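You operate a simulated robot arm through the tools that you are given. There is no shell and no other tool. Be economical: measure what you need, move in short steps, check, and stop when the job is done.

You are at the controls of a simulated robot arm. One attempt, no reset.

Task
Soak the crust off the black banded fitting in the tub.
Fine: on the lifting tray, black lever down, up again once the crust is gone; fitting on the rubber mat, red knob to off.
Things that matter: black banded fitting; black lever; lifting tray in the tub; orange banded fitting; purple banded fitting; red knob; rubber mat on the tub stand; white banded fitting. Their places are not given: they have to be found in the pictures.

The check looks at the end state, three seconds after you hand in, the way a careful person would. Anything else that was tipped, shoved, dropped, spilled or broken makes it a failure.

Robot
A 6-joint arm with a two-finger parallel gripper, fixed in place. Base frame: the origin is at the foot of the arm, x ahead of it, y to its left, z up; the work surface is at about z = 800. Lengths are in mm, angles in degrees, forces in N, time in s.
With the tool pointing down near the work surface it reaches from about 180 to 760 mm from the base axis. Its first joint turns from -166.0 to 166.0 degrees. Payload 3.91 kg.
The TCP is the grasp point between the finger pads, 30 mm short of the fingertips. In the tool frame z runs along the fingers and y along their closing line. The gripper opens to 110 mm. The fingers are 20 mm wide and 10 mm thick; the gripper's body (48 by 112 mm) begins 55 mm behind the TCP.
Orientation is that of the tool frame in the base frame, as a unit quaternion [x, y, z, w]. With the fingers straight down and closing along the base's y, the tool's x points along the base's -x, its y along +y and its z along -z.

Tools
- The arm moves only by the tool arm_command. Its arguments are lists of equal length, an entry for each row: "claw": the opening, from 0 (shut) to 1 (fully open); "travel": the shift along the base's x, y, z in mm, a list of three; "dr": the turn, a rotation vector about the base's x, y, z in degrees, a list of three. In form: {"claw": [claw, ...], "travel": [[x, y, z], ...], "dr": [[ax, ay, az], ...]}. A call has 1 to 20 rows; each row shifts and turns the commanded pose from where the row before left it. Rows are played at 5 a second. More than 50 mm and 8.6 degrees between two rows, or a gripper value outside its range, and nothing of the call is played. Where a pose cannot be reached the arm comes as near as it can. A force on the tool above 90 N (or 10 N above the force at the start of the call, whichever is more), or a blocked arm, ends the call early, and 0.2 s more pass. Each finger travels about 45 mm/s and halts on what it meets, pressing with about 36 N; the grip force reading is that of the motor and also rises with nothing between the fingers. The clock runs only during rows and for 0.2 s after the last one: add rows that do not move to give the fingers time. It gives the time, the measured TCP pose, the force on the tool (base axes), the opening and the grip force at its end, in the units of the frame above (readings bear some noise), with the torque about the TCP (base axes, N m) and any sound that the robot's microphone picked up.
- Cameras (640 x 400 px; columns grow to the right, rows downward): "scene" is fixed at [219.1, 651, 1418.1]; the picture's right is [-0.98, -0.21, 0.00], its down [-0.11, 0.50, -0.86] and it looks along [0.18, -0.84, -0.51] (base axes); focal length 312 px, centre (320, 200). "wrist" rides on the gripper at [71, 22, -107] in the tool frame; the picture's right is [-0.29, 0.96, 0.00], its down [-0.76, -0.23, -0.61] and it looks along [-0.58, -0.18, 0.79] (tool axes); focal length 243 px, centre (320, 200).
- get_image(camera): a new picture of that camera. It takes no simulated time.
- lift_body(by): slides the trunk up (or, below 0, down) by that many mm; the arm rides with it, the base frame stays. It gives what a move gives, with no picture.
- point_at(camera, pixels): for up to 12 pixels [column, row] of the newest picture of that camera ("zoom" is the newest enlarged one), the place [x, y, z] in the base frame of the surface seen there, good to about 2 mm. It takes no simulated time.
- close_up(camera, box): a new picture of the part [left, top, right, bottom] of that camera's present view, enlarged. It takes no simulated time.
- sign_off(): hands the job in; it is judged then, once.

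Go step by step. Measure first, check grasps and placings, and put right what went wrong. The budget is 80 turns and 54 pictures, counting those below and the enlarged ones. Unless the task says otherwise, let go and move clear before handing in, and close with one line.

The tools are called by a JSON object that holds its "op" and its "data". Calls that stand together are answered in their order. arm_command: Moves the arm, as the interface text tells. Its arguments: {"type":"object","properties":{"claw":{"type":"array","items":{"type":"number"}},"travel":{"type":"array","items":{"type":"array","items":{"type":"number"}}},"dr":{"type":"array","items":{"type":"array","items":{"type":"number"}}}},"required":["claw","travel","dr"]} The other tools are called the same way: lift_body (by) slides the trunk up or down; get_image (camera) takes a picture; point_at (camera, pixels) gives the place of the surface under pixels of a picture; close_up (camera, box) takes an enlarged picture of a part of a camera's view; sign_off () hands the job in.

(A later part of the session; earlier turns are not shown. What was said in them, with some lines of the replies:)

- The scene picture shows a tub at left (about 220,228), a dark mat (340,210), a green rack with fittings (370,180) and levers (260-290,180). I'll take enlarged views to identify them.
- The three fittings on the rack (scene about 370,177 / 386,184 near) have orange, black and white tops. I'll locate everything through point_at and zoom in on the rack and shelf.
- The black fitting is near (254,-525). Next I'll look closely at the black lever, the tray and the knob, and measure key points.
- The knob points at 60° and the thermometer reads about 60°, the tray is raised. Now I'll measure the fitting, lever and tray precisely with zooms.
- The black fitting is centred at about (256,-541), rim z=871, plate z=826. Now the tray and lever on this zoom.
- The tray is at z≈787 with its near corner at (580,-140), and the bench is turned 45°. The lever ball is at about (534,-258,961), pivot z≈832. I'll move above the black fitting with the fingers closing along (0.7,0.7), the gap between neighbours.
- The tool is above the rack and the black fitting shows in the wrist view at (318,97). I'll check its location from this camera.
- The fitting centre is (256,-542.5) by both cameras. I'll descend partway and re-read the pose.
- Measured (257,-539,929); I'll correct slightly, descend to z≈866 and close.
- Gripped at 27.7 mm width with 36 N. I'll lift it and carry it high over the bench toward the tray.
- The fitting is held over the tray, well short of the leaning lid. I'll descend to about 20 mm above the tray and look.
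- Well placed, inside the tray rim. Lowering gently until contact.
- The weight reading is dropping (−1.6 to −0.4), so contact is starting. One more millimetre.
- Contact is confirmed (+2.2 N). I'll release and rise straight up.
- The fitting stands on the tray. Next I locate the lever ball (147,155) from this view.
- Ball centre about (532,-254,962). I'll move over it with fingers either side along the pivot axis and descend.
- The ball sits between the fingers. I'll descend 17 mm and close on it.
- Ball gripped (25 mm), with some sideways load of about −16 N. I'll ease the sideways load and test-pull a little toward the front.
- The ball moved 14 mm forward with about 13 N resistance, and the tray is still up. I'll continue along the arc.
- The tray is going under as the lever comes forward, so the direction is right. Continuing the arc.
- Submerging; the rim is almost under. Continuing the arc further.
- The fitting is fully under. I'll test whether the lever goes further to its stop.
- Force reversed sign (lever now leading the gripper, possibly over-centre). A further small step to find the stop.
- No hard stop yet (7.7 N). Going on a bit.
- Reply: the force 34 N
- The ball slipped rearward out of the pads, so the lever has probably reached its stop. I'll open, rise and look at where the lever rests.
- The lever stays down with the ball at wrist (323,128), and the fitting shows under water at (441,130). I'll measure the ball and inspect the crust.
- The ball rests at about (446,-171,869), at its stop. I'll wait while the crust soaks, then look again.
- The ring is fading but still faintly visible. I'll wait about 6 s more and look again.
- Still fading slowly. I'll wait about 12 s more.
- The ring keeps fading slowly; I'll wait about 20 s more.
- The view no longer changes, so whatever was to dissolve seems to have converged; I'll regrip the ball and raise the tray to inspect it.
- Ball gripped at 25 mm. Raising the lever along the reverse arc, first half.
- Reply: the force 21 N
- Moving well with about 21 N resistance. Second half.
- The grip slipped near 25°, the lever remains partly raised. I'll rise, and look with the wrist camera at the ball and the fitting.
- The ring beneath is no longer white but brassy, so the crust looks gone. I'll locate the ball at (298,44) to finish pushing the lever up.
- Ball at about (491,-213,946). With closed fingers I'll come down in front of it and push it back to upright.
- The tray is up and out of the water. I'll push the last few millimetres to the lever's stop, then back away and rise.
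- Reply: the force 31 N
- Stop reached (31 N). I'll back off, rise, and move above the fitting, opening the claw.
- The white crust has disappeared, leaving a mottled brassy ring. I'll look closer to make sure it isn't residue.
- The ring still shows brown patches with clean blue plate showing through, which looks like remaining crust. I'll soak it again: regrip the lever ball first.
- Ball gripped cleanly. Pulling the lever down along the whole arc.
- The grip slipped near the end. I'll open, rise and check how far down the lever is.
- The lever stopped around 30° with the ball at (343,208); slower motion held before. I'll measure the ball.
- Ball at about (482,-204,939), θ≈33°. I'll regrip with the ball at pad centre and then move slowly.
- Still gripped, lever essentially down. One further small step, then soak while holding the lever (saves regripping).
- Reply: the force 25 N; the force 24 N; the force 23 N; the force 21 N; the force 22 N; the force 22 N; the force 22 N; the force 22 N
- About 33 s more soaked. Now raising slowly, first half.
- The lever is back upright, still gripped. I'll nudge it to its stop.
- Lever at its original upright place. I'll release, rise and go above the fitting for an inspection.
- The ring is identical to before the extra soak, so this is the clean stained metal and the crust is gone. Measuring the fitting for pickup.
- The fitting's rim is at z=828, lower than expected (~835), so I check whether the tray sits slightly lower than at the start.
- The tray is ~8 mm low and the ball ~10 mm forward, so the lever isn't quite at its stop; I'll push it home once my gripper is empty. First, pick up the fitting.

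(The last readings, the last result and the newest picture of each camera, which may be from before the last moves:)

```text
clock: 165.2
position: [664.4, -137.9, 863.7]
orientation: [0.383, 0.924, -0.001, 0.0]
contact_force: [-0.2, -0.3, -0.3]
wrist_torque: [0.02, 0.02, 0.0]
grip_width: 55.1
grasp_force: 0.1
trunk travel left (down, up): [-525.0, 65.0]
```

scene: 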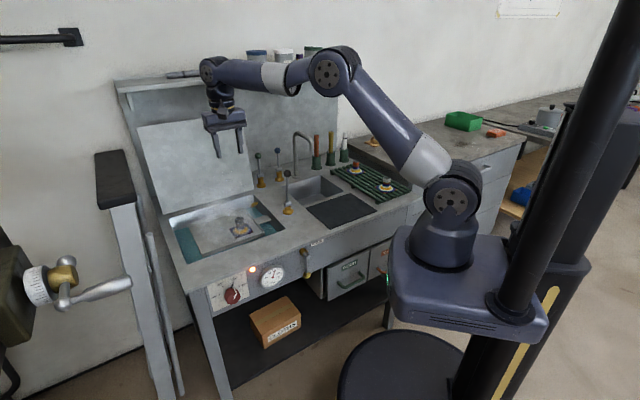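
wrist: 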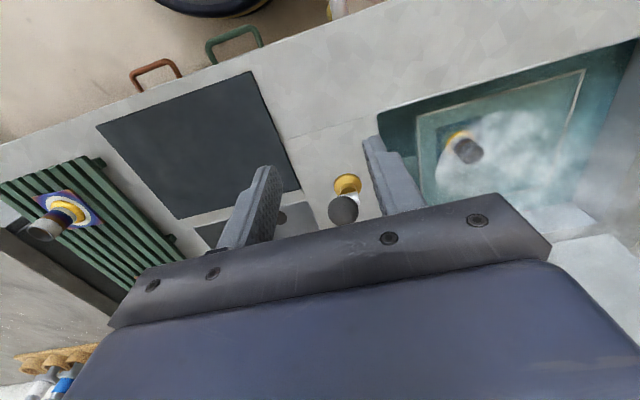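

{"op": "arm_command", "data": {"claw": [0.5, 0.5, 0.5, 0.4, 0.3, 0.2, 0.1, 0.1, 0.1, 0.1], "travel": [[1.2, -1.2, -15], [0, 0, -15], [0, 0, -11], [0, 0, 0], [0, 0, 0], [0, 0, 0], [0, 0, 0], [0, 0, 0], [0, 0, 0], [0, 0, 0]], "dr": [[0, 0, 0], [0, 0, 0], [0, 0, 0], [0, 0, 0], [0, 0, 0], [0, 0, 0], [0, 0, 0], [0, 0, 0], [0, 0, 0], [0, 0, 0]]}}

```text
clock: 167.4
position: [666.3, -138.5, 824.5]
orientation: [0.383, 0.924, -0.001, 0.0]
contact_force: [-0.4, -0.9, 0.6]
wrist_torque: [0.01, -0.01, 0.01]
grip_width: 27.6
grasp_force: 36.7
trunk travel left (down, up): [-525.0, 65.0]
```

Gripped (27.6 mm). Lifting and carrying it to the mat centre at about (343,-303).

{"op": "arm_command", "data": {"claw": [0.1, 0.1, 0.1, 0.1, 0.1, 0.1, 0.1, 0.1, 0.1, 0.1], "travel": [[0, 0, 5], [0, 0, 15], [0, 0, 30], [0, 0, 35], [0, 0, 35], [0, 0, 35], [0, 0, 35], [0, 0, 35], [0, 0, 25], [0, 0, 0]], "dr": [[0, 0, 0], [0, 0, 0], [0, 0, 0], [0, 0, 0], [0, 0, 0], [0, 0, 0], [0, 0, 0], [0, 0, 0], [0, 0, 0], [0, 0, 0]]}}

{"op": "arm_command", "data": {"claw": [0.1, 0.1, 0.1, 0.1, 0.1, 0.1, 0.1, 0.1, 0.1, 0.1, 0.1, 0.1, 0.1, 0.1, 0.1, 0.1, 0.1, 0.1], "travel": [[-13, -6.5, 0], [-20, -10, 0], [-20, -10, 0], [-20, -10, 0], [-20, -10, 0], [-20, -10, 0], [-20, -10, 0], [-20, -10, 0], [-20, -10, 0], [-20, -10, 0], [-20, -10, 0], [-20, -10, 0], [-20, -10, 0], [-20, -10, 0], [-20, -10, 0], [-20, -10, 0], [-10, -8, 0], [0, 0, 0]], "dr": [[0, 0, 0], [0, 0, 0], [0, 0, 0], [0, 0, 0], [0, 0, 0], [0, 0, 0], [0, 0, 0], [0, 0, 0], [0, 0, 0], [0, 0, 0], [0, 0, 0], [0, 0, 0], [0, 0, 0], [0, 0, 0], [0, 0, 0], [0, 0, 0], [0, 0, 0], [0, 0, 0]]}}

{"op": "arm_command", "data": {"claw": [0.1, 0.1, 0.1, 0.1, 0.1, 0.1, 0.1, 0.1, 0.1, 0.1], "travel": [[0, 0, -20], [0, 0, -35], [0, 0, -35], [0, 0, -35], [0, 0, -35], [0, 0, -30], [0, 0, -18], [0, 0, 0], [0, 0, 0], [0, 0, 0]], "dr": [[0, 0, 0], [0, 0, 0], [0, 0, 0], [0, 0, 0], [0, 0, 0], [0, 0, 0], [0, 0, 0], [0, 0, 0], [0, 0, 0], [0, 0, 0]]}}

```text
clock: 169.6
position: [665.7, -138.8, 1071.7]
orientation: [0.382, 0.924, -0.002, -0.001]
contact_force: [0.6, -0.1, -1.1]
wrist_torque: [0.01, 0.01, -0.02]
grip_width: 27.6
grasp_force: 36.2
trunk travel left (down, up): [-525.0, 65.0]
```

```text
clock: 173.4
position: [344.4, -303.8, 1072.7]
orientation: [0.383, 0.924, -0.001, -0.001]
contact_force: [-0.3, 0.1, -1.2]
wrist_torque: [0.01, 0.03, 0.01]
grip_width: 27.8
grasp_force: 36.0
trunk travel left (down, up): [-525.0, 65.0]
```

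```text
clock: 175.6
position: [344.2, -304.6, 865.7]
orientation: [0.383, 0.924, -0.002, 0.0]
contact_force: [0.0, 0.8, -1.4]
wrist_torque: [0.0, 0.0, 0.0]
grip_width: 28.0
grasp_force: 36.1
trunk travel left (down, up): [-525.0, 65.0]
```

Over the mat at z=866, expected contact at about 852. Lowering gently.

{"op": "arm_command", "data": {"claw": [0.1, 0.1, 0.1, 0.1, 0.1, 0.1], "travel": [[0, 0, -5], [0, 0, -4], [0, 0, -2], [0, 0, -1], [0, 0, 0], [0, 0, 0]], "dr": [[0, 0, 0], [0, 0, 0], [0, 0, 0], [0, 0, 0], [0, 0, 0], [0, 0, 0]]}}

```text
clock: 177.0
position: [345.5, -303.2, 853.9]
orientation: [0.384, 0.923, -0.002, 0.0]
contact_force: [0.2, 0.0, -1.5]
wrist_torque: [0.0, 0.0, -0.01]
grip_width: 27.9
grasp_force: 36.1
trunk travel left (down, up): [-525.0, 65.0]
```

{"op": "arm_command", "data": {"claw": [0.1, 0.1, 0.1, 0.1], "travel": [[0, 0, -1], [0, 0, -1], [0, 0, 0], [0, 0, 0]], "dr": [[0, 0, 0], [0, 0, 0], [0, 0, 0], [0, 0, 0]]}}

```text
clock: 178.0
position: [344.1, -304.7, 851.0]
orientation: [0.383, 0.924, -0.001, 0.0]
contact_force: [-0.7, -1.2, 9.4]
wrist_torque: [0.42, 0.02, 0.02]
grip_width: 27.7
grasp_force: 35.8
trunk travel left (down, up): [-525.0, 65.0]
```

Firm contact (9.4 N). Releasing, rising, then moving in front of the lever with closed fingers.

{"op": "arm_command", "data": {"claw": [0.3, 0.4, 0.5, 0.5, 0.5, 0.5, 0.5, 0.5, 0.5, 0.5, 0.5, 0.5], "travel": [[0, 0, 0], [0, 0, 0], [0, 0, 0], [0, 0, 0], [0, 0, 10], [0, 0, 25], [0, 0, 35], [0, 0, 35], [0, 0, 35], [0, 0, 35], [0, 0, 20], [0, 0, 0]], "dr": [[0, 0, 0], [0, 0, 0], [0, 0, 0], [0, 0, 0], [0, 0, 0], [0, 0, 0], [0, 0, 0], [0, 0, 0], [0, 0, 0], [0, 0, 0], [0, 0, 0], [0, 0, 0]]}}

{"op": "arm_command", "data": {"claw": [0.4, 0.2, 0, 0, 0, 0, 0, 0, 0, 0, 0, 0, 0], "travel": [[11, 8, 0], [20, 11.5, 0], [20, 11.5, 0], [20, 11.5, 0], [20, 11.5, 0], [20, 11.5, 0], [20, 11.5, 0], [20, 10, 0], [0, 0, 0], [0, 0, -25], [0, 0, -30], [0, 0, -25], [0, 0, 0]], "dr": [[0, 0, 0], [0, 0, 0], [0, 0, 0], [0, 0, 0], [0, 0, 0], [0, 0, 0], [0, 0, 0], [0, 0, 0], [0, 0, 0], [0, 0, 0], [0, 0, 0], [0, 0, 0], [0, 0, 0]]}}

```text
clock: 180.6
position: [344.6, -303.4, 1048.2]
orientation: [0.383, 0.924, -0.001, -0.001]
contact_force: [0.6, -0.1, 0.2]
wrist_torque: [0.0, -0.02, -0.02]
grip_width: 55.0
grasp_force: 0.1
trunk travel left (down, up): [-525.0, 65.0]
```

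```text
clock: 183.4
position: [497.5, -217.6, 966.9]
orientation: [0.382, 0.924, -0.002, 0.0]
contact_force: [-0.1, -0.6, 0.4]
wrist_torque: [0.0, -0.04, 0.0]
grip_width: 0.1
grasp_force: 36.0
trunk travel left (down, up): [-525.0, 65.0]
```

{"op": "arm_command", "data": {"claw": [0, 0, 0, 0, 0, 0, 0, 0, 0], "travel": [[3, -5, 0], [4, -4, 0], [4, -4, 0], [4, -4, 0], [3, -3, 0], [2, -2, 0], [1.5, -1.5, 0], [0, 0, 0], [0, 0, 0]], "dr": [[0, 0, 0], [0, 0, 0], [0, 0, 0], [0, 0, 0], [0, 0, 0], [0, 0, 0], [0, 0, 0], [0, 0, 0], [0, 0, 0]]}}

```text
clock: 185.4
position: [517.8, -239.8, 966.9]
orientation: [0.383, 0.924, -0.002, 0.0]
contact_force: [-5.0, 3.1, 2.8]
wrist_torque: [-0.01, 0.04, -0.02]
grip_width: 0.0
grasp_force: 36.0
trunk travel left (down, up): [-525.0, 65.0]
```

{"op": "arm_command", "data": {"claw": [0, 0, 0, 0, 0], "travel": [[1, -1, 0], [1, -1, 0], [0.8, -0.8, 0], [0, 0, 0], [0, 0, 0]], "dr": [[0, 0, 0], [0, 0, 0], [0, 0, 0], [0, 0, 0], [0, 0, 0]]}}

{"op": "point_at", "data": {"camera": "scene", "pixels": [[215, 230]]}}

```text
clock: 186.6
position: [518.6, -240.9, 966.1]
orientation: [0.383, 0.924, -0.002, -0.001]
contact_force: [-10.8, 16.3, -3.6]
wrist_torque: [0.26, -0.04, 0.0]
grip_width: 0.2
grasp_force: 35.8
trunk travel left (down, up): [-525.0, 65.0]
```

```text
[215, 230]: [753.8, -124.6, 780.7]
```

Stop reached again (about 20 N). I'll back off and rise, and measure the knob, the dial dots and the nearby post and handle.

{"op": "arm_command", "data": {"claw": [0, 0, 0, 0, 0, 0, 0], "travel": [[-4, 4, 0], [-8, 8, 0], [-8, 8, 0], [0, 0, 25], [0, 0, 30], [0, 0, 30], [0, 0, 0]], "dr": [[0, 0, 0], [0, 0, 0], [0, 0, 0], [0, 0, 0], [0, 0, 0], [0, 0, 0], [0, 0, 0]]}}

{"op": "get_image", "data": {"camera": "scene"}}

{"op": "point_at", "data": {"camera": "scene", "pixels": [[215, 230], [60, 290], [125, 285], [115, 195], [150, 300], [219.4, 295], [223.1, 286.5], [233.1, 282.4], [239.1, 286.6], [354, 205], [286, 171], [288, 195]]}}

{"op": "close_up", "data": {"camera": "scene", "box": [214, 276, 254, 316]}}

{"op": "point_at", "data": {"camera": "zoom", "pixels": [[160, 200], [190, 200], [220, 200], [160, 240], [190, 240], [220, 240], [160, 280], [190, 280], [220, 280], [250, 240], [200, 160], [140, 240]]}}

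```text
clock: 188.2
position: [498.0, -222.3, 1053.2]
orientation: [0.382, 0.924, -0.002, -0.001]
contact_force: [-0.3, 0.1, -0.3]
wrist_torque: [0.0, -0.01, 0.02]
grip_width: 0.1
grasp_force: 36.1
trunk travel left (down, up): [-525.0, 65.0]
```

```text
4 pictures are left
```

scene: 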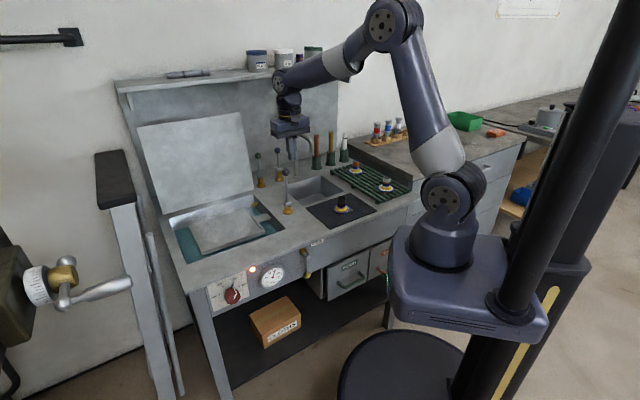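

```text
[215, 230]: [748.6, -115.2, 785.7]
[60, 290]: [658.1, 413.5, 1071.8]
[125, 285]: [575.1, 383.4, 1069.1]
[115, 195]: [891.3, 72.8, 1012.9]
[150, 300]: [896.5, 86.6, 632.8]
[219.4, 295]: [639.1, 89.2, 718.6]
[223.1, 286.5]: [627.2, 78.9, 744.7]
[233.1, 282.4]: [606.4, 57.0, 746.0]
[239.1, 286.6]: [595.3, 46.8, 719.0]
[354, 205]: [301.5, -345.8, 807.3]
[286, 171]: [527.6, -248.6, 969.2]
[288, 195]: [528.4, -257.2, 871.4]
```

```text
10.00 times, centred on (234, 296) of scene
```

zoom: 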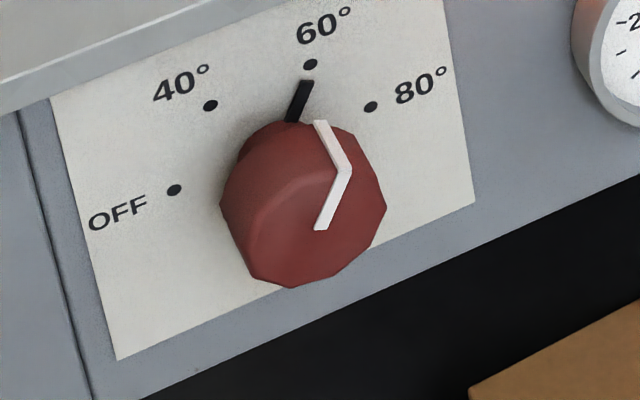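

```text
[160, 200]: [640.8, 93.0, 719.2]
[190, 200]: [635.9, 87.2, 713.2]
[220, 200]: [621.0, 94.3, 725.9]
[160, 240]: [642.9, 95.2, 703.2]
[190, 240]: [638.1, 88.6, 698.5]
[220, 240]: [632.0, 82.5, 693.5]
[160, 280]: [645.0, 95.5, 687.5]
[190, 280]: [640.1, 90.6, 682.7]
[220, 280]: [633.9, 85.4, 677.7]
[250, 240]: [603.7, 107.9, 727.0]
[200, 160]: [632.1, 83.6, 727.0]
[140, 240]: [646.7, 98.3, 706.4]
```

The lever is upright and the tray back at z≈786; the fitting stands on the mat. The dial centre is at (617,68,719) on the panel, with 60° to OFF being 120° counter-clockwise, and the knob face at (590.5,94.5). I'll move out in front and turn the tool horizontal.

{"op": "arm_command", "data": {"claw": [0.1, 0.2, 0.3, 0.4, 0.5, 0.6, 0.65, 0.65, 0.65, 0.65, 0.65, 0.65, 0.65, 0.65], "travel": [[0, 30, 0], [0, 34, 0], [0, 34, 0], [0, 34, 0], [0, 34, -3], [0, 34, -5], [0, 34, -5], [0, 34, -5], [0, 34, -5], [0, 34, -10], [2, 34, -10], [4.5, 32.5, -10], [0, 0, 0], [0, 0, 0]], "dr": [[0, 0, 0], [-5.785, -5.785, 0], [-5.785, -5.785, 0], [-5.785, -5.785, 0], [-5.785, -5.785, 0], [-5.785, -5.785, 0], [-5.785, -5.785, 0], [-5.785, -5.785, 0], [-5.785, -5.785, 0], [-5.785, -5.785, 0], [-5.785, -5.785, 0], [-5.785, -5.785, 0], [0, 0, 0], [0, 0, 0]]}}

```text
clock: 191.2
position: [505.2, 180.8, 997.1]
orientation: [0.271, 0.652, -0.271, 0.654]
contact_force: [-0.3, -0.1, -1.0]
wrist_torque: [0.01, 0.01, 0.05]
grip_width: 71.7
grasp_force: 0.0
trunk travel left (down, up): [-525.0, 65.0]
```

The tool is horizontal, pointing at the panel. Now I descend to z≈719 while pre-rotating 45° clockwise.

{"op": "arm_command", "data": {"claw": [0.65, 0.65, 0.65, 0.65, 0.65, 0.65, 0.65, 0.65, 0.65, 0.65, 0.65], "travel": [[0, 0, -20], [0, 0, -35], [0, 0, -35], [0, 0, -35], [0, 0, -35], [0, 0, -35], [0, 0, -35], [0, 0, -30], [0, 0, -18], [0, 0, 0], [0, 0, 0]], "dr": [[4, -4, 0], [4, -4, 0], [4, -4, 0], [4, -4, 0], [4, -4, 0], [4, -4, 0], [4, -4, 0], [4, -4, 0], [0, 0, 0], [0, 0, 0], [0, 0, 0]]}}

{"op": "get_image", "data": {"camera": "wrist"}}

```text
clock: 193.6
position: [613.8, 291.6, 737.8]
orientation: [0.503, 0.498, 0.001, 0.706]
contact_force: [0.0, -0.3, 0.3]
wrist_torque: [0.05, 0.01, 0.03]
grip_width: 71.7
grasp_force: 0.0
out of reach, approached as far as the arm can: row 3, 4, 5, 6, 7, 8
trunk travel left (down, up): [-525.0, 65.0]
```

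```text
2 pictures are left
```

wrist: 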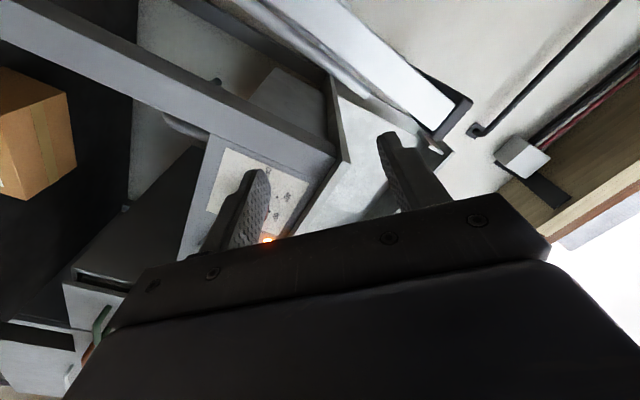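

That low pose was out of reach and the arm drifted sideways. I'll go back up to the reachable standoff and then lower the trunk instead.

{"op": "arm_command", "data": {"claw": [0.65, 0.65, 0.65, 0.65, 0.65, 0.65, 0.65, 0.65, 0.65, 0.65], "travel": [[-7, -7, 30], [-14, -14, 33], [-14, -14, 33], [-14, -14, 33], [-14, -14, 33], [-14, -14, 33], [-14, -14, 33], [-18, -19, 33], [0, 0, 0], [0, 0, 0]], "dr": [[0, 0, 0], [0, 0, 0], [0, 0, 0], [0, 0, 0], [0, 0, 0], [0, 0, 0], [0, 0, 0], [0, 0, 0], [0, 0, 0], [0, 0, 0]]}}

```text
clock: 195.8
position: [603.5, 278.6, 1005.1]
orientation: [0.502, 0.499, -0.002, 0.706]
contact_force: [0.1, -0.3, 0.1]
wrist_torque: [0.0, 0.02, 0.0]
grip_width: 71.6
grasp_force: 0.0
out of reach, approached as far as the arm can: row 1, 2, 3, 4, 5, 6, 7, 8
trunk travel left (down, up): [-525.0, 65.0]
```

The clockwise pre-rotation appears to exhaust a joint. I'll undo it while moving back, keeping away from the machine handle near (575,383,1070).

{"op": "arm_command", "data": {"claw": [0.65, 0.65, 0.65, 0.65, 0.65, 0.65, 0.65, 0.65, 0.65, 0.65], "travel": [[0, 0, -5], [0, 0, 0], [-10, -10, 0], [-15, -15, 0], [-15, -15, 0], [-15, -15, 0], [-20, -20, 0], [-23, -23, 0], [0, 0, 0], [0, 0, 0]], "dr": [[-4, 4, 0], [-4, 4, 0], [-4, 4, 0], [-4, 4, 0], [-4, 4, 0], [-4, 4, 0], [-4, 4, 0], [-4, 4, 0], [0, 0, 0], [0, 0, 0]]}}

```text
clock: 198.0
position: [503.4, 185.9, 1000.0]
orientation: [0.272, 0.652, -0.272, 0.653]
contact_force: [0.2, -0.4, -0.1]
wrist_torque: [0.01, 0.01, 0.0]
grip_width: 71.1
grasp_force: 0.0
trunk travel left (down, up): [-525.0, 65.0]
```

Unrotated, the pose is reachable, so counter-clockwise room should be ample. Descending without pre-rotation.

{"op": "arm_command", "data": {"claw": [0.65, 0.65, 0.65, 0.65, 0.65, 0.65, 0.65, 0.65, 0.65, 0.65, 0.65], "travel": [[0, -3, -20], [0, -2, -35], [0, 0, -35], [0, 0, -35], [0, 0, -35], [0, 0, -35], [0, 0, -35], [0, 0, -30], [0, 0, -21], [0, 0, 0], [0, 0, 0]], "dr": [[0, 0, 0], [0, 0, 0], [0, 0, 0], [0, 0, 0], [0, 0, 0], [0, 0, 0], [0, 0, 0], [0, 0, 0], [0, 0, 0], [0, 0, 0], [0, 0, 0]]}}

```text
clock: 200.4
position: [503.7, 178.8, 718.8]
orientation: [0.271, 0.653, -0.271, 0.654]
contact_force: [0.6, -1.2, -0.5]
wrist_torque: [0.02, -0.03, -0.01]
grip_width: 71.3
grasp_force: 0.0
trunk travel left (down, up): [-525.0, 65.0]
```

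Reached (504,179,719). Before gripping, I'll test in free space that 120° counter-clockwise is available, and return.

{"op": "arm_command", "data": {"claw": [0.65, 0.65, 0.65, 0.65, 0.65, 0.65, 0.65, 0.65, 0.65, 0.65, 0.65, 0.65, 0.65, 0.65, 0.65, 0.65], "travel": [[0, 0, 0], [0, 0, 0], [0, 0, 0], [0, 0, 0], [0, 0, 0], [0, 0, 0], [0, 0, 0], [0, 0, 0], [0, 0, 0], [0, 0, 0], [0, 0, 0], [0, 0, 0], [0, 0, 0], [0, 0, 0], [0, 0, 0], [0, 0, 0]], "dr": [[-5.66, 5.66, 0], [-5.66, 5.66, 0], [-5.66, 5.66, 0], [-5.66, 5.66, 0], [-5.66, 5.66, 0], [-5.66, 5.66, 0], [-5.66, 5.66, 0], [-5.66, 5.66, 0], [-5.66, 5.66, 0], [-5.66, 5.66, 0], [-5.66, 5.66, 0], [-5.66, 5.66, 0], [-5.66, 5.66, 0], [-5.66, 5.66, 0], [-5.66, 5.66, 0], [0, 0, 0]]}}

```text
clock: 203.8
position: [502.3, 179.0, 718.5]
orientation: [0.432, -0.559, 0.702, -0.093]
contact_force: [-0.6, 0.4, 0.2]
wrist_torque: [0.01, -0.01, 0.04]
grip_width: 71.6
grasp_force: 0.0
trunk travel left (down, up): [-525.0, 65.0]
```

All 120° is available. Returning to the start angle, then advancing over the knob.

{"op": "arm_command", "data": {"claw": [0.65, 0.65, 0.65, 0.65, 0.65, 0.65, 0.65, 0.65, 0.65, 0.65, 0.65, 0.65, 0.65, 0.65, 0.65, 0.65], "travel": [[0, 0, 0], [0, 0, 0], [0, 0, 0], [0, 0, 0], [0, 0, 0], [0, 0, 0], [0, 0, 0], [0, 0, 0], [0, 0, 0], [0, 0, 0], [0, 0, 0], [0, 0, 0], [0, 0, 0], [0, 0, 0], [0, 0, 0], [0, 0, 0]], "dr": [[5.66, -5.66, 0], [5.66, -5.66, 0], [5.66, -5.66, 0], [5.66, -5.66, 0], [5.66, -5.66, 0], [5.66, -5.66, 0], [5.66, -5.66, 0], [5.66, -5.66, 0], [5.66, -5.66, 0], [5.66, -5.66, 0], [5.66, -5.66, 0], [5.66, -5.66, 0], [5.66, -5.66, 0], [5.66, -5.66, 0], [5.66, -5.66, 0], [0, 0, 0]]}}

{"op": "arm_command", "data": {"claw": [0.65, 0.65, 0.65, 0.65, 0.65, 0.65, 0.65, 0.65, 0.65], "travel": [[10, -8, 0], [15, -14, 0], [15, -15, 0], [12, -12, 0], [10, -10, 0], [10, -10, 0], [8, -8, 0], [0, 0, 0], [0, 0, 0]], "dr": [[0, 0, 0], [0, 0, 0], [0, 0, 0], [0, 0, 0], [0, 0, 0], [0, 0, 0], [0, 0, 0], [0, 0, 0], [0, 0, 0]]}}

{"op": "close_up", "data": {"camera": "wrist", "box": [160, 20, 480, 220]}}

```text
clock: 207.2
position: [502.5, 178.1, 718.1]
orientation: [0.272, 0.652, -0.272, 0.653]
contact_force: [-1.0, -0.3, -0.2]
wrist_torque: [0.01, 0.02, 0.02]
grip_width: 71.6
grasp_force: 0.0
trunk travel left (down, up): [-525.0, 65.0]
```

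```text
clock: 209.2
position: [583.1, 100.6, 716.6]
orientation: [0.272, 0.652, -0.272, 0.653]
contact_force: [0.8, -0.3, 0.6]
wrist_torque: [-0.01, -0.01, 0.01]
grip_width: 71.7
grasp_force: 0.1
trunk travel left (down, up): [-525.0, 65.0]
```

```text
2.00 times, centred on (320, 120) of wrist
```

zoom: 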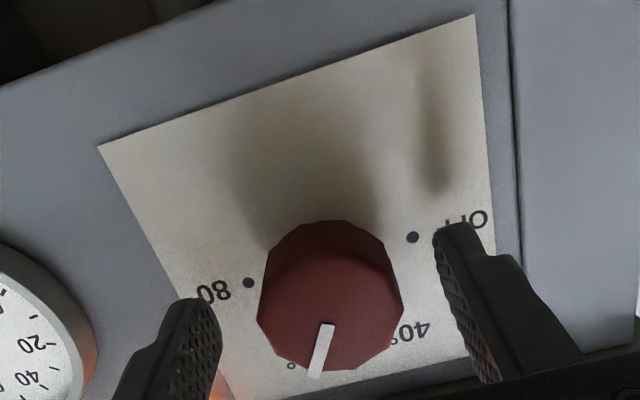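

The knob sits between the fingers. I'll measure its edges for centring.

{"op": "point_at", "data": {"camera": "zoom", "pixels": [[264, 318], [398, 305], [325, 330], [345, 362], [330, 300], [325, 262], [281, 355], [390, 340]]}}

```text
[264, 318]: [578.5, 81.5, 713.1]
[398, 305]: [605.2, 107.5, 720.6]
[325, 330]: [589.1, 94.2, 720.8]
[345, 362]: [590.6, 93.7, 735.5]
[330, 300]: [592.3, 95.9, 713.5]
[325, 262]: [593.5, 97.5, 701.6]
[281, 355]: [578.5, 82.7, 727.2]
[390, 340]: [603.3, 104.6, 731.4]
```

Knob centre (591.5,95,718.5), radius ~19. Advance the last bit, centre and close.

{"op": "arm_command", "data": {"claw": [0.65, 0.65, 0.55, 0.45, 0.35, 0.3, 0.25, 0.25, 0.25], "travel": [[4, -2, 1], [3, -3, 0.5], [0, 0, 0], [0, 0, 0], [0, 0, 0], [0, 0, 0], [0, 0, 0], [0, 0, 0], [0, 0, 0]], "dr": [[0, 0, 0], [0, 0, 0], [0, 0, 0], [0, 0, 0], [0, 0, 0], [0, 0, 0], [0, 0, 0], [0, 0, 0], [0, 0, 0]]}}

```text
clock: 211.2
position: [590.8, 95.7, 718.7]
orientation: [0.272, 0.652, -0.272, 0.653]
contact_force: [-1.2, -1.5, 1.0]
wrist_torque: [-0.05, -0.05, -0.13]
grip_width: 41.4
grasp_force: 45.0
trunk travel left (down, up): [-525.0, 65.0]
```

Gripped the knob (41 mm) with little side load. Turning 120° counter-clockwise.

{"op": "arm_command", "data": {"claw": [0.25, 0.25, 0.25, 0.25, 0.25, 0.25, 0.25, 0.25, 0.25, 0.25, 0.25, 0.25, 0.25, 0.25, 0.25, 0.25, 0.25, 0.25, 0.25, 0.25], "travel": [[0, 0, 0], [0, 0, 0], [0, 0, 0], [0, 0, 0], [0, 0, 0], [0, 0, 0], [0, 0, 0], [0, 0, 0], [0, 0, 0], [0, 0, 0], [0, 0, 0], [0, 0, 0], [0, 0, 0], [0, 0, 0], [0, 0, 0], [0, 0, 0], [0, 0, 0], [0, 0, 0], [0, 0, 0], [0, 0, 0]], "dr": [[-4.243, 4.243, 0], [-4.243, 4.243, 0], [-4.243, 4.243, 0], [-4.243, 4.243, 0], [-4.243, 4.243, 0], [-4.243, 4.243, 0], [-4.243, 4.243, 0], [-4.243, 4.243, 0], [-4.243, 4.243, 0], [-4.243, 4.243, 0], [-4.243, 4.243, 0], [-4.243, 4.243, 0], [-4.243, 4.243, 0], [-4.243, 4.243, 0], [-4.243, 4.243, 0], [-4.243, 4.243, 0], [-4.243, 4.243, 0], [-4.243, 4.243, 0], [-4.243, 4.243, 0], [-4.243, 4.243, 0]]}}

```text
clock: 215.4
position: [591.9, 96.1, 717.3]
orientation: [0.43, -0.561, 0.701, -0.093]
contact_force: [3.9, -8.8, -13.0]
wrist_torque: [0.89, -0.5, -0.4]
grip_width: 41.3
grasp_force: 45.0
trunk travel left (down, up): [-525.0, 65.0]
```

Turned 120° with the grip width unchanged. I'll release, back off about 70 mm along the axis and use the last picture to check the pointer.

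{"op": "arm_command", "data": {"claw": [0.35, 0.45, 0.55, 0.65, 0.65, 0.65, 0.65, 0.65, 0.65, 0.65], "travel": [[0, 0, 0], [0, 0, 0], [0, 0, 0], [0, 0, 0], [-5, 5, 0], [-10, 10, 0], [-15, 15, 0], [-20, 20, 0], [0, 0, 0], [0, 0, 0]], "dr": [[0, 0, 0], [0, 0, 0], [0, 0, 0], [0, 0, 0], [0, 0, 0], [0, 0, 0], [0, 0, 0], [0, 0, 0], [0, 0, 0], [0, 0, 0]]}}

{"op": "get_image", "data": {"camera": "wrist"}}

```text
clock: 217.6
position: [542.1, 146.4, 718.5]
orientation: [0.43, -0.56, 0.702, -0.094]
contact_force: [0.2, -0.1, 0.2]
wrist_torque: [0.0, 0.01, -0.03]
grip_width: 71.4
grasp_force: 0.0
trunk travel left (down, up): [-525.0, 65.0]
```

```text
0 pictures are left
```

wrist: 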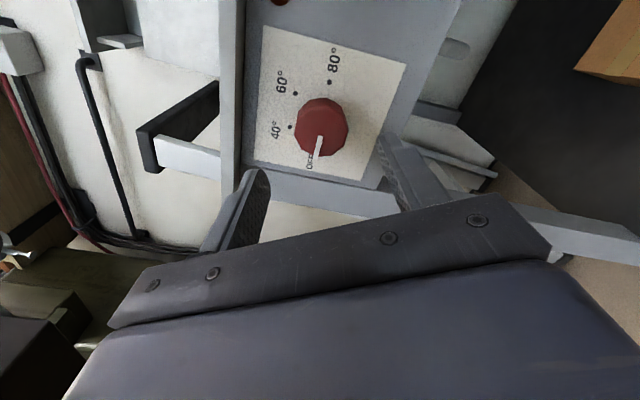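

The pointer covers the OFF mark (about 312,158) and the lamp at (281,2) is dark. I'll confirm with measured points.

{"op": "point_at", "data": {"camera": "wrist", "pixels": [[319, 138], [318, 146], [317, 154], [329, 82], [295, 93], [290, 127], [320, 125]]}}

```text
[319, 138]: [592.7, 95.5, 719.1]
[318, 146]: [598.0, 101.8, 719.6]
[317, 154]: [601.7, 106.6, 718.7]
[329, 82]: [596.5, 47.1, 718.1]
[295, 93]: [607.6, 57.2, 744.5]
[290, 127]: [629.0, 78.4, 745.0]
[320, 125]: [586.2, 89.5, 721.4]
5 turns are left
```

The pointer lies level at z≈719 toward the OFF dot, so the knob is exactly off. I'll back further clear and hand in.

{"op": "arm_command", "data": {"claw": [0.65, 0.65, 0.65, 0.65], "travel": [[-15, 15, 0], [-20, 20, 0], [-10, 10, 0], [0, 0, 0]], "dr": [[0, 0, 0], [0, 0, 0], [0, 0, 0], [0, 0, 0]]}}

```text
clock: 218.6
position: [494.4, 191.8, 719.5]
orientation: [0.43, -0.56, 0.702, -0.094]
contact_force: [-0.8, 0.2, -1.0]
wrist_torque: [0.0, 0.0, -0.01]
grip_width: 71.6
grasp_force: 0.0
trunk travel left (down, up): [-525.0, 65.0]
4 turns are left
```

The arm is clear, so I'm handing in.

{"op": "sign_off", "data": {}}

```text
The job is handed in.
```

The black fitting is soaked and standing on the rubber mat, its white crust gone (a mottled brown ring that didn't change with more soaking remains); the black lever is up and the red knob is at off.
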